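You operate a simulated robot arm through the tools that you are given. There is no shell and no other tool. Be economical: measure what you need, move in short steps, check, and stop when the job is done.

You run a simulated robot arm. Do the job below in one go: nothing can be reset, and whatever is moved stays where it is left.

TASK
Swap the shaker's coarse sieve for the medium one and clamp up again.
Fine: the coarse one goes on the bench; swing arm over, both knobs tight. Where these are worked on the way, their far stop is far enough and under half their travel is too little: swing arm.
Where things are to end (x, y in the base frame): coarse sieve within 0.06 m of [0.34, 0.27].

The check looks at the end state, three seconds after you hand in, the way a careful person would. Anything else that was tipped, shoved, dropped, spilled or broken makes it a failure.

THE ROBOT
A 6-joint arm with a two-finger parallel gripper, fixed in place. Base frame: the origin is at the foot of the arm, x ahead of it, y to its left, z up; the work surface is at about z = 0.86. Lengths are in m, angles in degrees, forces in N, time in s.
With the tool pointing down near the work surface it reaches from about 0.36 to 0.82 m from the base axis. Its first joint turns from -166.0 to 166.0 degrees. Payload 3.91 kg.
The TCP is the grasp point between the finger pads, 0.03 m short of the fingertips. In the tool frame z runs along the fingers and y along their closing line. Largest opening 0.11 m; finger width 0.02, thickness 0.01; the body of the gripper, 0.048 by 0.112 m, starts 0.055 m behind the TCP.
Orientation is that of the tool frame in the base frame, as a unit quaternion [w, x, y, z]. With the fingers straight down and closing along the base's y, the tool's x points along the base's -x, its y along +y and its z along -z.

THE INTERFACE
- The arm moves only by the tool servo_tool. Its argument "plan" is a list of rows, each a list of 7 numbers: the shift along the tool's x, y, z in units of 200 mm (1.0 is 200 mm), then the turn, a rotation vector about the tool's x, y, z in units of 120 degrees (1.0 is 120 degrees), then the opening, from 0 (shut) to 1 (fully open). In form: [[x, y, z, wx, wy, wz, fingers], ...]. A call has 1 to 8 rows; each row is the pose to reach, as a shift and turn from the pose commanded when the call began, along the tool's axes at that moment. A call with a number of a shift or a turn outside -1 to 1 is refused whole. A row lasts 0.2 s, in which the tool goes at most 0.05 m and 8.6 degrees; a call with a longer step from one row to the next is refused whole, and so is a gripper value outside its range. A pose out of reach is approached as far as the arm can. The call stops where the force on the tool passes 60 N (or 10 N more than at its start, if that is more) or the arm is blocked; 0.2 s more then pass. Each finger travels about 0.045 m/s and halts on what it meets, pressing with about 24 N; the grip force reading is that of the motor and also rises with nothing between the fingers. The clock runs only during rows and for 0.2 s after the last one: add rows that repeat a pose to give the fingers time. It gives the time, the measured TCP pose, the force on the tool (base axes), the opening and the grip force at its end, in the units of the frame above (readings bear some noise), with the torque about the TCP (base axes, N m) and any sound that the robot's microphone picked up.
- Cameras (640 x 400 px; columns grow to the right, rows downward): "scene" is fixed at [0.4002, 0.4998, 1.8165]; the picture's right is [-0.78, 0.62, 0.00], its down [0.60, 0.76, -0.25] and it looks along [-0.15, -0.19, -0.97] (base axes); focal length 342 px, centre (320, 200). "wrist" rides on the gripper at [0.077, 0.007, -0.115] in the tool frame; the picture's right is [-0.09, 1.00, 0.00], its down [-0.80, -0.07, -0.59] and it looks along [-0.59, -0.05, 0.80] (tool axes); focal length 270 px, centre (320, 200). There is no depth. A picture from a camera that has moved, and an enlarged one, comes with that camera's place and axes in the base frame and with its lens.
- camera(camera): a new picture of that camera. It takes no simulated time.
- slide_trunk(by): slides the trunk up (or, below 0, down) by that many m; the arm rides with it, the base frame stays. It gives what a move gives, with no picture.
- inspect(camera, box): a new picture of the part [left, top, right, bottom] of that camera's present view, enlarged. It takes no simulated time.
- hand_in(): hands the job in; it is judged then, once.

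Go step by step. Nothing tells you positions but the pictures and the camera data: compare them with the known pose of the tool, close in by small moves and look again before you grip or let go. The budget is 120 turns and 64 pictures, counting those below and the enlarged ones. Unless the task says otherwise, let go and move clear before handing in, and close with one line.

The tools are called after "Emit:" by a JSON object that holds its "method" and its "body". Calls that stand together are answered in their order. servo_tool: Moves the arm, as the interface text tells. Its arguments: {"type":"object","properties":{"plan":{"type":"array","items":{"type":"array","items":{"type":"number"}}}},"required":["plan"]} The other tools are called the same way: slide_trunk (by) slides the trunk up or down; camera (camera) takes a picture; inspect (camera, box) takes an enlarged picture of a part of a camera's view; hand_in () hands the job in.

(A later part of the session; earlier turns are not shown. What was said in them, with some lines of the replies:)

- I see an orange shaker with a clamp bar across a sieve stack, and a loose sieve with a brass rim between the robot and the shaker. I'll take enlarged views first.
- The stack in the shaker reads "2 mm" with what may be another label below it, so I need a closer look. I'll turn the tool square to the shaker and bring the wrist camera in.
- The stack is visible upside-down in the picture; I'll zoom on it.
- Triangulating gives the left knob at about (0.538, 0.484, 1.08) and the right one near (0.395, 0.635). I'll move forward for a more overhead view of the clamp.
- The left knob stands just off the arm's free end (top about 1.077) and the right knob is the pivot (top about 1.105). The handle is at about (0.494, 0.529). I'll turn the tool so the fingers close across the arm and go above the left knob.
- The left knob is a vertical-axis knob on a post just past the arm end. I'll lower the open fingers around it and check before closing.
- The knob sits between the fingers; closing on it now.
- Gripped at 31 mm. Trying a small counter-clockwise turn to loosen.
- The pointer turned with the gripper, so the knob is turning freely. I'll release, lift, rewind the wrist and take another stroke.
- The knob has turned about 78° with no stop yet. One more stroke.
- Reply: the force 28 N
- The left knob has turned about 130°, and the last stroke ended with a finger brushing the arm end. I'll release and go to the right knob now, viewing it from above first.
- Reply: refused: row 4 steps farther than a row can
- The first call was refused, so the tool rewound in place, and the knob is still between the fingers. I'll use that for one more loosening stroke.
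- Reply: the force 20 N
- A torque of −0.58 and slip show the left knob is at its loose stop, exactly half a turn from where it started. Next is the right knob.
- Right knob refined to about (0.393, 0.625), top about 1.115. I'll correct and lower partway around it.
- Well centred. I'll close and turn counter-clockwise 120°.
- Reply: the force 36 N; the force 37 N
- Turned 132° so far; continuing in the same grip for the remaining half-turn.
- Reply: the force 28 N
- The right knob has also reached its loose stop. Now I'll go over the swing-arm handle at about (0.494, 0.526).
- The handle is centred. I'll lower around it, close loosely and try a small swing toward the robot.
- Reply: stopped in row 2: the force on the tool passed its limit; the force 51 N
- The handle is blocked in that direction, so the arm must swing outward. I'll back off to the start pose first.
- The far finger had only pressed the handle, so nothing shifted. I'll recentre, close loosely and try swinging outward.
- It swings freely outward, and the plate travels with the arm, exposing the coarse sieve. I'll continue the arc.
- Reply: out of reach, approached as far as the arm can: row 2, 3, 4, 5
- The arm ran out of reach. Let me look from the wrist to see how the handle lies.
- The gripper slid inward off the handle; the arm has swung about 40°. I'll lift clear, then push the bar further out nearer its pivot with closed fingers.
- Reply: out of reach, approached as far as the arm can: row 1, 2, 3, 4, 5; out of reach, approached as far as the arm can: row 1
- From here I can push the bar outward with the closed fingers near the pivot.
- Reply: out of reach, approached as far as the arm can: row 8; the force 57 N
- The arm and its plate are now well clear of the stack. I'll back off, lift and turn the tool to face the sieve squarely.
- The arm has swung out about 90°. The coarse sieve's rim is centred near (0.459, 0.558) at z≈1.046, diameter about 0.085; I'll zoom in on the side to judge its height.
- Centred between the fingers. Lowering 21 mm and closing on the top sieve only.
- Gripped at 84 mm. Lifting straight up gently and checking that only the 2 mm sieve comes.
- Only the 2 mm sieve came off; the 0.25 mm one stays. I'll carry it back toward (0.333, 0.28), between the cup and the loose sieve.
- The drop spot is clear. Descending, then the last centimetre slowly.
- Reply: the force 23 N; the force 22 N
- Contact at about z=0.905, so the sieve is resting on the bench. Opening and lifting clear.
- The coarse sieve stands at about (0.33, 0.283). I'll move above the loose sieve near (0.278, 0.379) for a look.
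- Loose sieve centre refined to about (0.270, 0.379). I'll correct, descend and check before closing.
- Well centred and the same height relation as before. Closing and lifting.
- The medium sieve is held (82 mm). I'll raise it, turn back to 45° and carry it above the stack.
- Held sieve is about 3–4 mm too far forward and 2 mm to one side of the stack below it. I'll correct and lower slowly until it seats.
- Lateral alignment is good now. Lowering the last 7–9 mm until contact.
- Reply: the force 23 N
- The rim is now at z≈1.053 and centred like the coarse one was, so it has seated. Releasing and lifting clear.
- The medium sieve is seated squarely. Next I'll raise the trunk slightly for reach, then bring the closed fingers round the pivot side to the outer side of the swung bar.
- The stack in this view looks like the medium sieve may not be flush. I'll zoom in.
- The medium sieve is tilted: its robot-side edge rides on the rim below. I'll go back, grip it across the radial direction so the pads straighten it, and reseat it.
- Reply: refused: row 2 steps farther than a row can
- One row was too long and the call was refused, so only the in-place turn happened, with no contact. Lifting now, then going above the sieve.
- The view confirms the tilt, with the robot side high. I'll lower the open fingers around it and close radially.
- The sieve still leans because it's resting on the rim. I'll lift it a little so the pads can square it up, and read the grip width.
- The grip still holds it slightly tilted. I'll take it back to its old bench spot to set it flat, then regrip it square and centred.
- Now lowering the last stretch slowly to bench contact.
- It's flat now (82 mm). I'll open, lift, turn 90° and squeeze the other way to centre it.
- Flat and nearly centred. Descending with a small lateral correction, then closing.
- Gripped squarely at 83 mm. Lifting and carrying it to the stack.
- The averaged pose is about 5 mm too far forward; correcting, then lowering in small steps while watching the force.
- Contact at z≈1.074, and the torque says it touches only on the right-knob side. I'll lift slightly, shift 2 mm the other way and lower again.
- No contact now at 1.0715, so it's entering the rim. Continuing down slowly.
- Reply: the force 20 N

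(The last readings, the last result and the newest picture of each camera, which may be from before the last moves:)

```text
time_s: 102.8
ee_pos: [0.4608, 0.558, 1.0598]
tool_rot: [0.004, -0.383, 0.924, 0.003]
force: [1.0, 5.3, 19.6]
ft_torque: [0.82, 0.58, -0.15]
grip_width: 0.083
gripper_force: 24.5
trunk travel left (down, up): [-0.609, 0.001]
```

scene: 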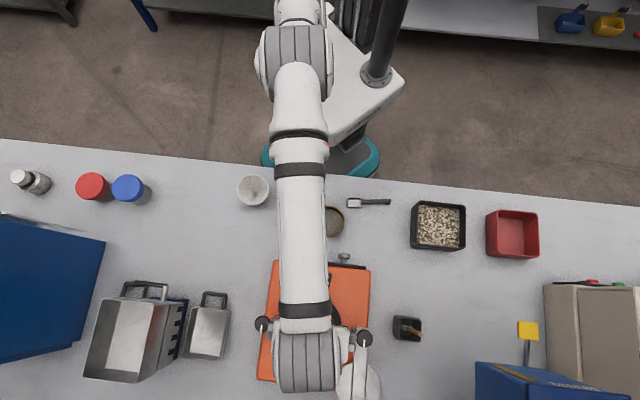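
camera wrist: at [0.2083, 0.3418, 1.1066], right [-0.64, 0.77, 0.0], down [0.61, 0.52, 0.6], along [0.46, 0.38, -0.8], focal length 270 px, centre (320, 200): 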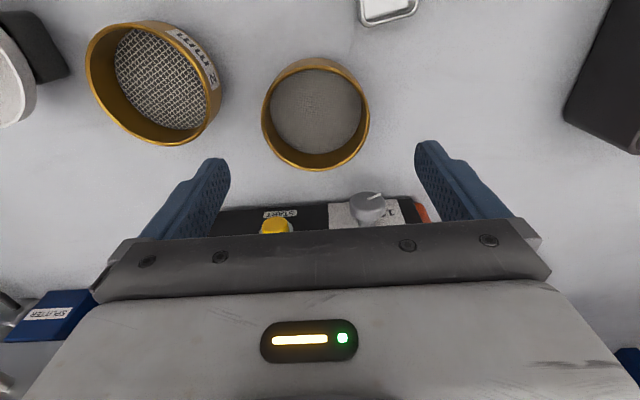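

It went in about 13 mm past the earlier rim contact and now bottoms out, so it's seated. Releasing and checking.

Emit:
{"method": "servo_tool", "body": {"plan": [[0, 0, -0.01, 0, 0, 0, 0.7], [0, 0, -0.01, 0, 0, 0, 0.9], [0, 0, -0.01, 0, 0, 0, 1], [0, 0, -0.1, 0, 0, 0, 1], [0, 0, -0.3, 0, 0, 0, 1], [0, 0, -0.5, 0, 0, 0, 1], [0, 0, -0.5, 0, 0, 0, 1]]}}

Emit:
{"method": "inspect", "body": {"camera": "wrist", "box": [240, 20, 440, 200]}}

```text
time_s: 104.4
ee_pos: [0.4616, 0.5572, 1.1569]
tool_rot: [0.001, -0.384, 0.923, 0.0]
force: [0.2, -0.5, 0.6]
ft_torque: [0.01, -0.03, -0.01]
grip_width: 0.1099
gripper_force: 0.1
trunk travel left (down, up): [-0.609, 0.001]
```

```text
2.22 times, centred on (340, 110) of wrist
camera zoom: at [0.4024, 0.5077, 1.2715], right [-0.64, 0.77, 0.0], down [0.62, 0.52, 0.6], along [0.46, 0.38, -0.8], focal length 601 px, centre (276, 400)
```

zoom: 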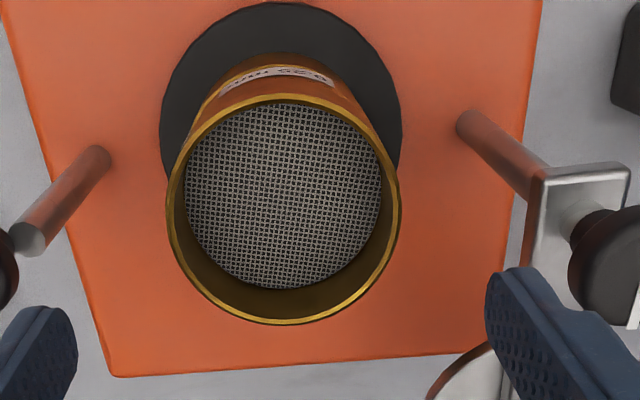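

The medium sieve is now flush (round rim, nothing tilted). Going round to the outer side of the bar again with closed fingers.

Emit:
{"method": "servo_tool", "body": {"plan": [[0.06, 0.13, -0.075, 0, 0, 0, 0.8], [0.13, 0.28, -0.075, 0, 0, 0, 0.5], [0.2, 0.43, -0.075, 0, 0, 0, 0.2], [0.259, 0.5645, -0.075, 0, 0, 0, 0], [0.16, 0.66, -0.075, 0, 0, 0, 0], [0.06, 0.76, -0.075, 0, 0, 0, 0], [-0.0425, 0.8635, -0.075, 0, 0, 0, 0], [-0.0425, 0.8635, -0.075, 0, 0, 0, 0]]}}

Emit:
{"method": "servo_tool", "body": {"plan": [[0, 0, 0.15, 0, 0, 0, 0], [0, 0, 0.3, 0, 0, 0, 0], [0, 0, 0.395, 0, 0, 0, 0], [0, 0, 0.395, 0, 0, 0, 0]]}}

```text
time_s: 106.2
ee_pos: [0.343, 0.6844, 1.1717]
tool_rot: [0.001, -0.382, 0.924, 0.0]
force: [0.4, -0.6, 0.3]
ft_torque: [-0.04, 0.02, -0.03]
grip_width: 0.0001
gripper_force: 24.5
trunk travel left (down, up): [-0.609, 0.001]
```

```text
time_s: 107.2
ee_pos: [0.3453, 0.685, 1.0922]
tool_rot: [0.001, -0.383, 0.924, 0.0]
force: [0.7, 0.0, 0.5]
ft_torque: [0.0, -0.01, -0.01]
grip_width: 0.0
gripper_force: 23.9
trunk travel left (down, up): [-0.609, 0.001]
```

Now pushing the bar back along the arc toward the stack.

Emit:
{"method": "servo_tool", "body": {"plan": [[-0.1, -0.1, 0, 0, 0, 0, 0], [-0.19, -0.197, 0, 0, 0, 0, 0], [-0.207, -0.264, 0, 0, 0, 0, 0], [-0.229, -0.333, 0, 0, 0, 0, 0], [-0.233, -0.4055, 0, 0, 0, 0, 0], [-0.218, -0.476, 0, 0, 0, 0, 0], [-0.1856, -0.5405, 0, 0, 0, 0, 0]]}}

```text
time_s: 108.8
ee_pos: [0.4477, 0.6364, 1.0921]
tool_rot: [0.002, -0.383, 0.924, 0.0]
force: [0.5, 0.0, -0.3]
ft_torque: [0.03, 0.0, -0.01]
grip_width: 0.0002
gripper_force: 24.1
trunk travel left (down, up): [-0.609, 0.001]
```

Emit:
{"method": "servo_tool", "body": {"plan": [[0.025, -0.027, 0, 0, 0, 0, 0], [0.0486, -0.0541, 0, 0, 0, 0, 0], [0.08, -0.075, 0, 0, 0, 0, 0], [0.1089, -0.094, 0, 0, 0, 0, 0]]}}

Emit:
{"method": "camera", "body": {"camera": "wrist"}}

```text
time_s: 109.8
ee_pos: [0.4412, 0.6109, 1.0933]
tool_rot: [0.002, -0.384, 0.923, 0.002]
force: [-16.6, 26.0, -3.8]
ft_torque: [0.88, 0.48, -0.19]
grip_width: 0.0003
gripper_force: 23.9
trunk travel left (down, up): [-0.609, 0.001]
```

```text
3 pictures are left
camera wrist: at [0.3822, 0.5619, 1.2078], right [-0.64, 0.76, 0.0], down [0.61, 0.52, 0.6], along [0.46, 0.39, -0.8], focal length 270 px, centre (320, 200)
```

wrist: 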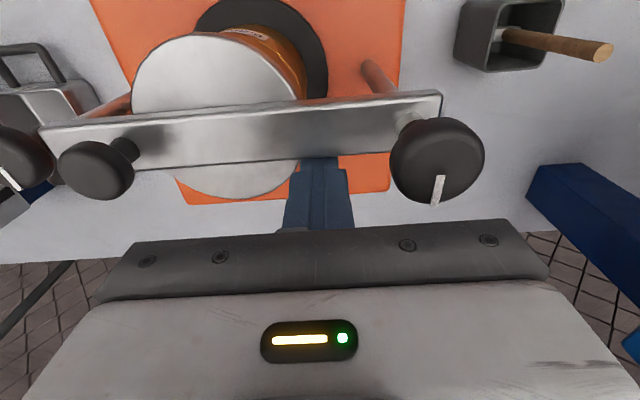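

The bar is back over the stack and against its stop (about 30 N reaction). Now to tighten the right knob: lift, move above it and wind the wrist back to about 105°.

Emit:
{"method": "servo_tool", "body": {"plan": [[0, 0.01, -0.2, 0, 0, 0, 0], [0, 0.01, -0.42, 0, 0, 0, 0], [0.06, 0.11, -0.45, 0, 0, -0.065, 0.2], [0.12, 0.22, -0.45, 0, 0, -0.13, 0.4], [0.12, 0.22, -0.45, 0, 0, -0.195, 0.6], [0.12, 0.22, -0.45, 0, 0, -0.26, 0.65], [0.12, 0.22, -0.45, 0, 0, -0.325, 0.65], [0.12, 0.22, -0.45, 0, 0, -0.39, 0.65]]}}

Emit:
{"method": "servo_tool", "body": {"plan": [[0, 0, 0, 0, 0, -0.065, 0.65], [0, 0, 0, 0, 0, -0.12, 0.65], [0, 0, 0, 0, 0, -0.12, 0.65]]}}

```text
time_s: 111.6
ee_pos: [0.3972, 0.6197, 1.1841]
tool_rot: [-0.001, 0.72, -0.694, 0.0]
force: [0.8, 0.8, 0.1]
ft_torque: [0.0, 0.01, 0.04]
grip_width: 0.0718
gripper_force: 0.1
trunk travel left (down, up): [-0.609, 0.001]
```

```text
time_s: 112.4
ee_pos: [0.3967, 0.6203, 1.1833]
tool_rot: [-0.002, 0.8, -0.6, 0.0]
force: [0.4, -0.3, 0.7]
ft_torque: [0.02, -0.03, -0.02]
grip_width: 0.0717
gripper_force: 0.0
trunk travel left (down, up): [-0.609, 0.001]
```

Emit:
{"method": "servo_tool", "body": {"plan": [[-0.025, 0.012, 0.1, 0, 0, 0, 0.65], [-0.025, 0.012, 0.25, 0, 0, 0, 0.65], [-0.025, 0.012, 0.324, 0, 0, 0, 0.65], [-0.025, 0.012, 0.324, 0, 0, 0, 0.2], [-0.025, 0.012, 0.324, 0, 0, 0, 0.2], [-0.025, 0.012, 0.324, 0, 0, 0, 0.2], [-0.025, 0.012, 0.324, 0, 0, 0, 0.2]]}}

```text
time_s: 114.0
ee_pos: [0.3925, 0.6256, 1.1187]
tool_rot: [-0.001, 0.8, -0.601, 0.0]
force: [3.0, 1.5, 0.0]
ft_torque: [0.14, -0.06, -0.01]
grip_width: 0.0312
gripper_force: 45.3
trunk travel left (down, up): [-0.609, 0.001]
```

Gripped the right knob. Turning it clockwise.

Emit:
{"method": "servo_tool", "body": {"plan": [[0, 0, 0, 0, 0, 0.065, 0.2], [0, 0, 0, 0, 0, 0.13, 0.2], [0, 0, 0, 0, 0, 0.195, 0.2], [0, 0, 0, 0, 0, 0.26, 0.2], [0, 0, 0, 0, 0, 0.325, 0.2], [0, 0, 0, 0, 0, 0.39, 0.2], [0, 0, 0, 0, 0, 0.455, 0.2], [0, 0, 0, 0, 0, 0.52, 0.2]]}}

Emit:
{"method": "servo_tool", "body": {"plan": [[0, 0, 0, 0, 0, 0.065, 0.2], [0, 0, 0, 0, 0, 0.13, 0.2], [0, 0, 0, 0, 0, 0.195, 0.2], [0, 0, 0, 0, 0, 0.26, 0.2], [0, 0, 0, 0, 0, 0.325, 0.2], [0, 0, 0, 0, 0, 0.39, 0.2], [0, 0, 0, 0, 0, 0.455, 0.2], [0, 0, 0, 0, 0, 0.52, 0.2]]}}

Emit:
{"method": "servo_tool", "body": {"plan": [[0, 0, 0, 0, 0, 0.065, 0.2], [0, 0, 0, 0, 0, 0.13, 0.2], [0, 0, 0, 0, 0, 0.195, 0.2], [0, 0, 0, 0, 0, 0.26, 0.2], [0, 0, 0, 0, 0, 0.325, 0.2], [0, 0, 0, 0, 0, 0.39, 0.2], [0, 0, 0, 0, 0, 0.455, 0.2]]}}

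```text
time_s: 115.8
ee_pos: [0.3924, 0.6255, 1.1198]
tool_rot: [0.001, -0.372, 0.928, 0.0]
force: [-4.3, 8.0, 1.2]
ft_torque: [-0.48, 0.52, -0.02]
grip_width: 0.0312
gripper_force: 44.5
trunk travel left (down, up): [-0.609, 0.001]
```

```text
time_s: 117.6
ee_pos: [0.393, 0.6258, 1.1191]
tool_rot: [0.001, 0.163, 0.987, 0.0]
force: [-8.8, 3.8, -3.5]
ft_torque: [-0.25, -0.51, 0.02]
grip_width: 0.0314
gripper_force: 45.1
trunk travel left (down, up): [-0.609, 0.001]
```

```text
time_s: 119.2
ee_pos: [0.3915, 0.6259, 1.1189]
tool_rot: [0.001, 0.597, 0.802, -0.001]
force: [-13.1, -3.2, -13.0]
ft_torque: [0.55, 0.13, 0.55]
grip_width: 0.0312
gripper_force: 45.4
trunk travel left (down, up): [-0.609, 0.001]
```

Torque +0.55 at the end: the right knob is tight. Releasing and going to the left knob.

Emit:
{"method": "servo_tool", "body": {"plan": [[0, 0, 0, 0, 0, 0, 0.6], [0, 0, -0.2, 0, 0, 0, 0.6], [0, 0, -0.35, 0, 0, 0, 0.6], [-0.18, 0.097, -0.35, 0, 0, 0, 0.6], [-0.36, 0.194, -0.35, 0, 0, 0, 0.6], [-0.54, 0.291, -0.35, 0, 0, 0, 0.6], [-0.72, 0.388, -0.35, 0, 0, 0, 0.6], [-0.9, 0.485, -0.35, 0, 0, 0, 0.6]]}}

Emit:
{"method": "servo_tool", "body": {"plan": [[0, 0, 0, 0, 0, -0.068, 0.55], [0, 0, 0, 0, 0, -0.136, 0.55], [0, 0, 0, 0, 0, -0.204, 0.55], [0, 0, 0, 0, 0, -0.272, 0.55], [0, 0, 0, 0, 0, -0.34, 0.55], [0, 0, 0, 0, 0, -0.4, 0.55], [0, 0, 0, 0, 0, -0.4, 0.55]]}}

```text
time_s: 121.0
ee_pos: [0.5432, 0.4808, 1.1916]
tool_rot: [0.0, 0.596, 0.803, 0.001]
force: [0.6, -0.5, -0.6]
ft_torque: [0.01, 0.02, -0.02]
grip_width: 0.066
gripper_force: 0.0
trunk travel left (down, up): [-0.609, 0.001]
```

```text
time_s: 122.6
ee_pos: [0.5387, 0.4811, 1.1895]
tool_rot: [0.001, 0.217, 0.976, 0.001]
force: [-0.4, -0.2, 0.1]
ft_torque: [0.02, 0.02, 0.02]
grip_width: 0.0604
gripper_force: 0.0
trunk travel left (down, up): [-0.609, 0.001]
```

Emit:
{"method": "servo_tool", "body": {"plan": [[0.008, -0.008, 0.2, 0, 0, 0, 0.55], [0.008, -0.008, 0.4, 0, 0, 0, 0.55], [0.008, -0.008, 0.517, 0, 0, 0, 0.55], [0.008, -0.008, 0.517, 0, 0, 0, 0.2], [0.008, -0.008, 0.517, 0, 0, 0, 0.2], [0.008, -0.008, 0.517, 0, 0, 0, 0.2]]}}

Emit:
{"method": "servo_tool", "body": {"plan": [[0, 0, 0, 0, 0, 0.065, 0.2], [0, 0, 0, 0, 0, 0.13, 0.2], [0, 0, 0, 0, 0, 0.195, 0.2], [0, 0, 0, 0, 0, 0.26, 0.2], [0, 0, 0, 0, 0, 0.325, 0.2], [0, 0, 0, 0, 0, 0.39, 0.2], [0, 0, 0, 0, 0, 0.43, 0.2]]}}

```text
time_s: 124.0
ee_pos: [0.5374, 0.4818, 1.0858]
tool_rot: [0.002, 0.218, 0.976, 0.001]
force: [8.2, 13.7, 1.8]
ft_torque: [0.46, -0.25, -0.04]
grip_width: 0.0319
gripper_force: 43.3
trunk travel left (down, up): [-0.609, 0.001]
```

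```text
time_s: 125.6
ee_pos: [0.5353, 0.48, 1.0856]
tool_rot: [0.0, 0.621, 0.784, 0.001]
force: [3.5, 7.5, 19.1]
ft_torque: [-0.51, -0.17, 0.0]
grip_width: 0.0314
gripper_force: 45.7
trunk travel left (down, up): [-0.609, 0.001]
```

First clockwise stroke done (about 52°). Rewinding for the next.

Emit:
{"method": "servo_tool", "body": {"plan": [[0, 0, 0, 0, 0, 0, 0.5], [0, 0, -0.2, 0, 0, -0.06, 0.5], [0, 0, -0.2, 0, 0, -0.125, 0.5], [0, 0, -0.2, 0, 0, -0.19, 0.5], [0, 0, -0.2, 0, 0, -0.255, 0.5], [0, 0, -0.2, 0, 0, -0.32, 0.5], [0, 0, -0.2, 0, 0, -0.385, 0.5], [0, 0, -0.2, 0, 0, -0.43, 0.5]]}}

Emit:
{"method": "servo_tool", "body": {"plan": [[0, 0, 0.2, 0, 0, 0, 0.5], [0, 0, 0.2, 0, 0, 0, 0.2], [0, 0, 0.2, 0, 0, 0, 0.2], [0, 0, 0.2, 0, 0, 0, 0.2]]}}

Emit:
{"method": "servo_tool", "body": {"plan": [[0, 0, 0, 0, 0, 0.065, 0.2], [0, 0, 0, 0, 0, 0.13, 0.2], [0, 0, 0, 0, 0, 0.195, 0.2], [0, 0, 0, 0, 0, 0.26, 0.2], [0, 0, 0, 0, 0, 0.325, 0.2], [0, 0, 0, 0, 0, 0.39, 0.2], [0, 0, 0, 0, 0, 0.43, 0.2]]}}

```text
time_s: 127.4
ee_pos: [0.5357, 0.481, 1.126]
tool_rot: [0.0, 0.218, 0.976, 0.0]
force: [-1.1, 0.0, -0.1]
ft_torque: [0.03, 0.01, 0.02]
grip_width: 0.0548
gripper_force: 0.2
trunk travel left (down, up): [-0.609, 0.001]
```

```text
time_s: 128.4
ee_pos: [0.5374, 0.4829, 1.0849]
tool_rot: [0.001, 0.217, 0.976, 0.002]
force: [9.1, 20.0, 1.0]
ft_torque: [0.47, -0.2, -0.06]
grip_width: 0.0315
gripper_force: 44.8
trunk travel left (down, up): [-0.609, 0.001]
```

```text
time_s: 130.0
ee_pos: [0.5358, 0.4813, 1.0834]
tool_rot: [0.0, 0.622, 0.783, 0.001]
force: [-3.4, 14.3, -0.3]
ft_torque: [0.59, 0.0, 0.04]
grip_width: 0.0313
gripper_force: 44.5
trunk travel left (down, up): [-0.609, 0.001]
```

Two strokes done (about 103°). Third stroke next.

Emit:
{"method": "servo_tool", "body": {"plan": [[0, 0, 0, 0, 0, 0, 0.5], [0, 0, -0.2, 0, 0, -0.06, 0.5], [0, 0, -0.2, 0, 0, -0.125, 0.5], [0, 0, -0.2, 0, 0, -0.19, 0.5], [0, 0, -0.2, 0, 0, -0.255, 0.5], [0, 0, -0.2, 0, 0, -0.32, 0.5], [0, 0, -0.2, 0, 0, -0.385, 0.5], [0, 0, -0.2, 0, 0, -0.43, 0.5]]}}

Emit:
{"method": "servo_tool", "body": {"plan": [[0, 0, 0.2, 0, 0, 0, 0.5], [0, 0, 0.2, 0, 0, 0, 0.2], [0, 0, 0.2, 0, 0, 0, 0.2], [0, 0, 0.2, 0, 0, 0, 0.2]]}}

Emit:
{"method": "servo_tool", "body": {"plan": [[0, 0, 0, 0, 0, 0.065, 0.2], [0, 0, 0, 0, 0, 0.13, 0.2], [0, 0, 0, 0, 0, 0.195, 0.2], [0, 0, 0, 0, 0, 0.26, 0.2], [0, 0, 0, 0, 0, 0.325, 0.2], [0, 0, 0, 0, 0, 0.39, 0.2], [0, 0, 0, 0, 0, 0.43, 0.2]]}}

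```text
time_s: 131.8
ee_pos: [0.5365, 0.4789, 1.1246]
tool_rot: [0.0, 0.218, 0.976, 0.001]
force: [0.5, -0.6, -0.1]
ft_torque: [0.01, 0.02, -0.02]
grip_width: 0.0552
gripper_force: 0.0
trunk travel left (down, up): [-0.609, 0.001]
```

```text
time_s: 132.8
ee_pos: [0.5367, 0.4824, 1.0842]
tool_rot: [0.002, 0.218, 0.976, 0.001]
force: [4.7, 16.1, 2.0]
ft_torque: [0.53, -0.09, -0.03]
grip_width: 0.0312
gripper_force: 44.9
trunk travel left (down, up): [-0.609, 0.001]
```

```text
time_s: 134.4
ee_pos: [0.5358, 0.4816, 1.0847]
tool_rot: [-0.001, 0.622, 0.783, -0.001]
force: [-3.2, 15.3, 2.4]
ft_torque: [0.32, -0.07, 0.0]
grip_width: 0.0312
gripper_force: 45.2
trunk travel left (down, up): [-0.609, 0.001]
```

About 155° now; one more stroke should reach the tight stop.

Emit:
{"method": "servo_tool", "body": {"plan": [[0, 0, 0, 0, 0, 0, 0.5], [0, 0, -0.2, 0, 0, -0.06, 0.5], [0, 0, -0.2, 0, 0, -0.125, 0.5], [0, 0, -0.2, 0, 0, -0.19, 0.5], [0, 0, -0.2, 0, 0, -0.255, 0.5], [0, 0, -0.2, 0, 0, -0.32, 0.5], [0, 0, -0.2, 0, 0, -0.385, 0.5], [0, 0, -0.2, 0, 0, -0.43, 0.5]]}}

Emit:
{"method": "servo_tool", "body": {"plan": [[0, 0, 0.2, 0, 0, 0, 0.5], [0, 0, 0.2, 0, 0, 0, 0.2], [0, 0, 0.2, 0, 0, 0, 0.2], [0, 0, 0.2, 0, 0, 0, 0.2]]}}

Emit:
{"method": "servo_tool", "body": {"plan": [[0, 0, 0, 0, 0, 0.065, 0.2], [0, 0, 0, 0, 0, 0.13, 0.2], [0, 0, 0, 0, 0, 0.195, 0.2], [0, 0, 0, 0, 0, 0.26, 0.2], [0, 0, 0, 0, 0, 0.31, 0.2]]}}

```text
time_s: 136.2
ee_pos: [0.5357, 0.4798, 1.1236]
tool_rot: [0.0, 0.217, 0.976, 0.001]
force: [-0.1, -0.8, 0.2]
ft_torque: [0.01, 0.01, 0.01]
grip_width: 0.0549
gripper_force: 0.0
trunk travel left (down, up): [-0.609, 0.001]
```

```text
time_s: 137.2
ee_pos: [0.5373, 0.4819, 1.087]
tool_rot: [0.002, 0.218, 0.976, 0.001]
force: [7.7, 15.4, 2.6]
ft_torque: [0.6, -0.32, -0.08]
grip_width: 0.0312
gripper_force: 45.2
trunk travel left (down, up): [-0.609, 0.001]
```

```text
time_s: 138.4
ee_pos: [0.5369, 0.4801, 1.0842]
tool_rot: [0.001, 0.519, 0.855, 0.0]
force: [4.0, 8.0, 12.4]
ft_torque: [-0.1, 0.05, 0.59]
grip_width: 0.0313
gripper_force: 45.5
trunk travel left (down, up): [-0.609, 0.001]
```

Torque +0.59: the left knob is tight as well. Releasing, lifting and moving clear for a final look.

Emit:
{"method": "servo_tool", "body": {"plan": [[0, 0, 0, 0, 0, 0, 0.6], [0, 0, -0.2, 0, 0, 0, 0.6], [0, 0, -0.4, 0, 0, 0, 0.6], [0, 0, -0.6, 0, 0, 0, 0.6], [-0.05, -0.2, -0.65, 0, 0, 0, 0.6], [-0.1, -0.4, -0.7, 0, 0, 0, 0.6], [-0.15, -0.6, -0.75, 0, 0, 0, 0.6], [-0.2, -0.8, -0.8, 0, 0, 0, 0.6]]}}

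Emit:
{"method": "servo_tool", "body": {"plan": [[-0.06, -0.2, 0, 0, 0, 0, 0.6], [-0.12, -0.4, 0, 0, 0, 0, 0.6], [-0.18, -0.6, 0, 0, 0, 0, 0.6], [-0.24, -0.8, 0, 0, 0, 0, 0.6], [-0.24, -0.8, 0, 0, 0, 0, 0.6]]}}

Emit:
{"method": "inspect", "body": {"camera": "scene", "box": [220, 150, 420, 400]}}

```text
time_s: 140.2
ee_pos: [0.4155, 0.3697, 1.2452]
tool_rot: [0.001, 0.518, 0.855, 0.001]
force: [-1.6, -0.5, 0.1]
ft_torque: [0.04, 0.0, 0.03]
grip_width: 0.0659
gripper_force: 0.1
trunk travel left (down, up): [-0.609, 0.001]
```

```text
time_s: 141.4
ee_pos: [0.2965, 0.2541, 1.2436]
tool_rot: [0.001, 0.518, 0.855, 0.0]
force: [0.8, 0.1, -0.1]
ft_torque: [-0.01, -0.01, 0.02]
grip_width: 0.0659
gripper_force: 0.1
trunk travel left (down, up): [-0.609, 0.001]
```

```text
1.60 times, centred on (320, 275) of scene
camera zoom: at [0.4002, 0.4998, 1.8165], right [-0.78, 0.62, 0.0], down [0.6, 0.76, -0.25], along [-0.15, -0.19, -0.97], focal length 547 px, centre (320, 80)
```

zoom: 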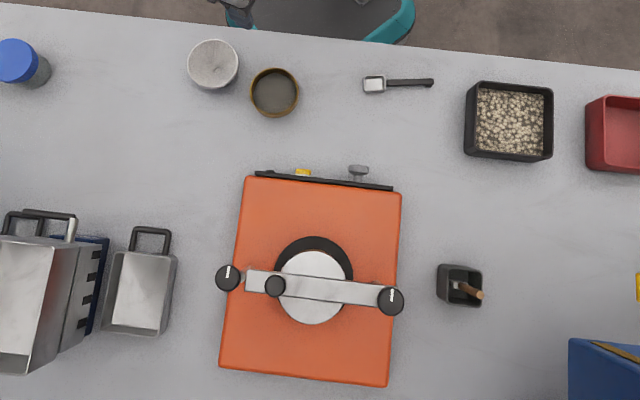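

Everything looks in place. I'll use one enlarged view to confirm the knob pointers match their original tight positions.

Emit:
{"method": "inspect", "body": {"camera": "scene", "box": [250, 290, 390, 370]}}

```text
4.57 times, centred on (320, 330) of scene
camera zoom: at [0.4002, 0.4998, 1.8165], right [-0.78, 0.62, 0.0], down [0.6, 0.76, -0.25], along [-0.15, -0.19, -0.97], focal length 1563 px, centre (320, -394)
```

zoom: 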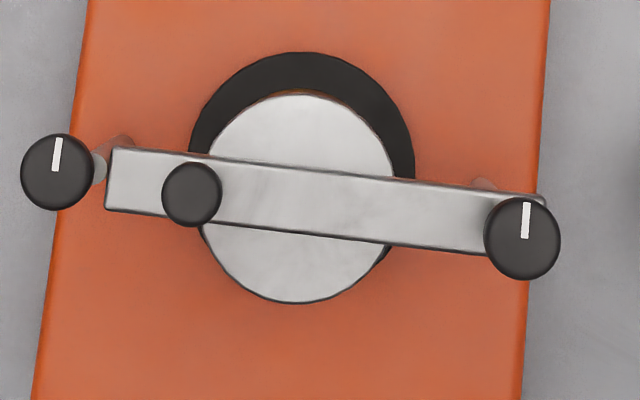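

The arm and plate are exactly where they started, both pointers are at (slightly past) their original tight marks, and the gripper is clear. Handing in.

Emit:
{"method": "hand_in", "body": {}}

```text
The job is handed in.
```

The coarse 2 mm sieve is on the bench at about (0.33, 0.285), within 0.06 m of its target. The medium sieve is seated on the stack, the swing arm is back over it, and both knobs are turned to their tight stops.
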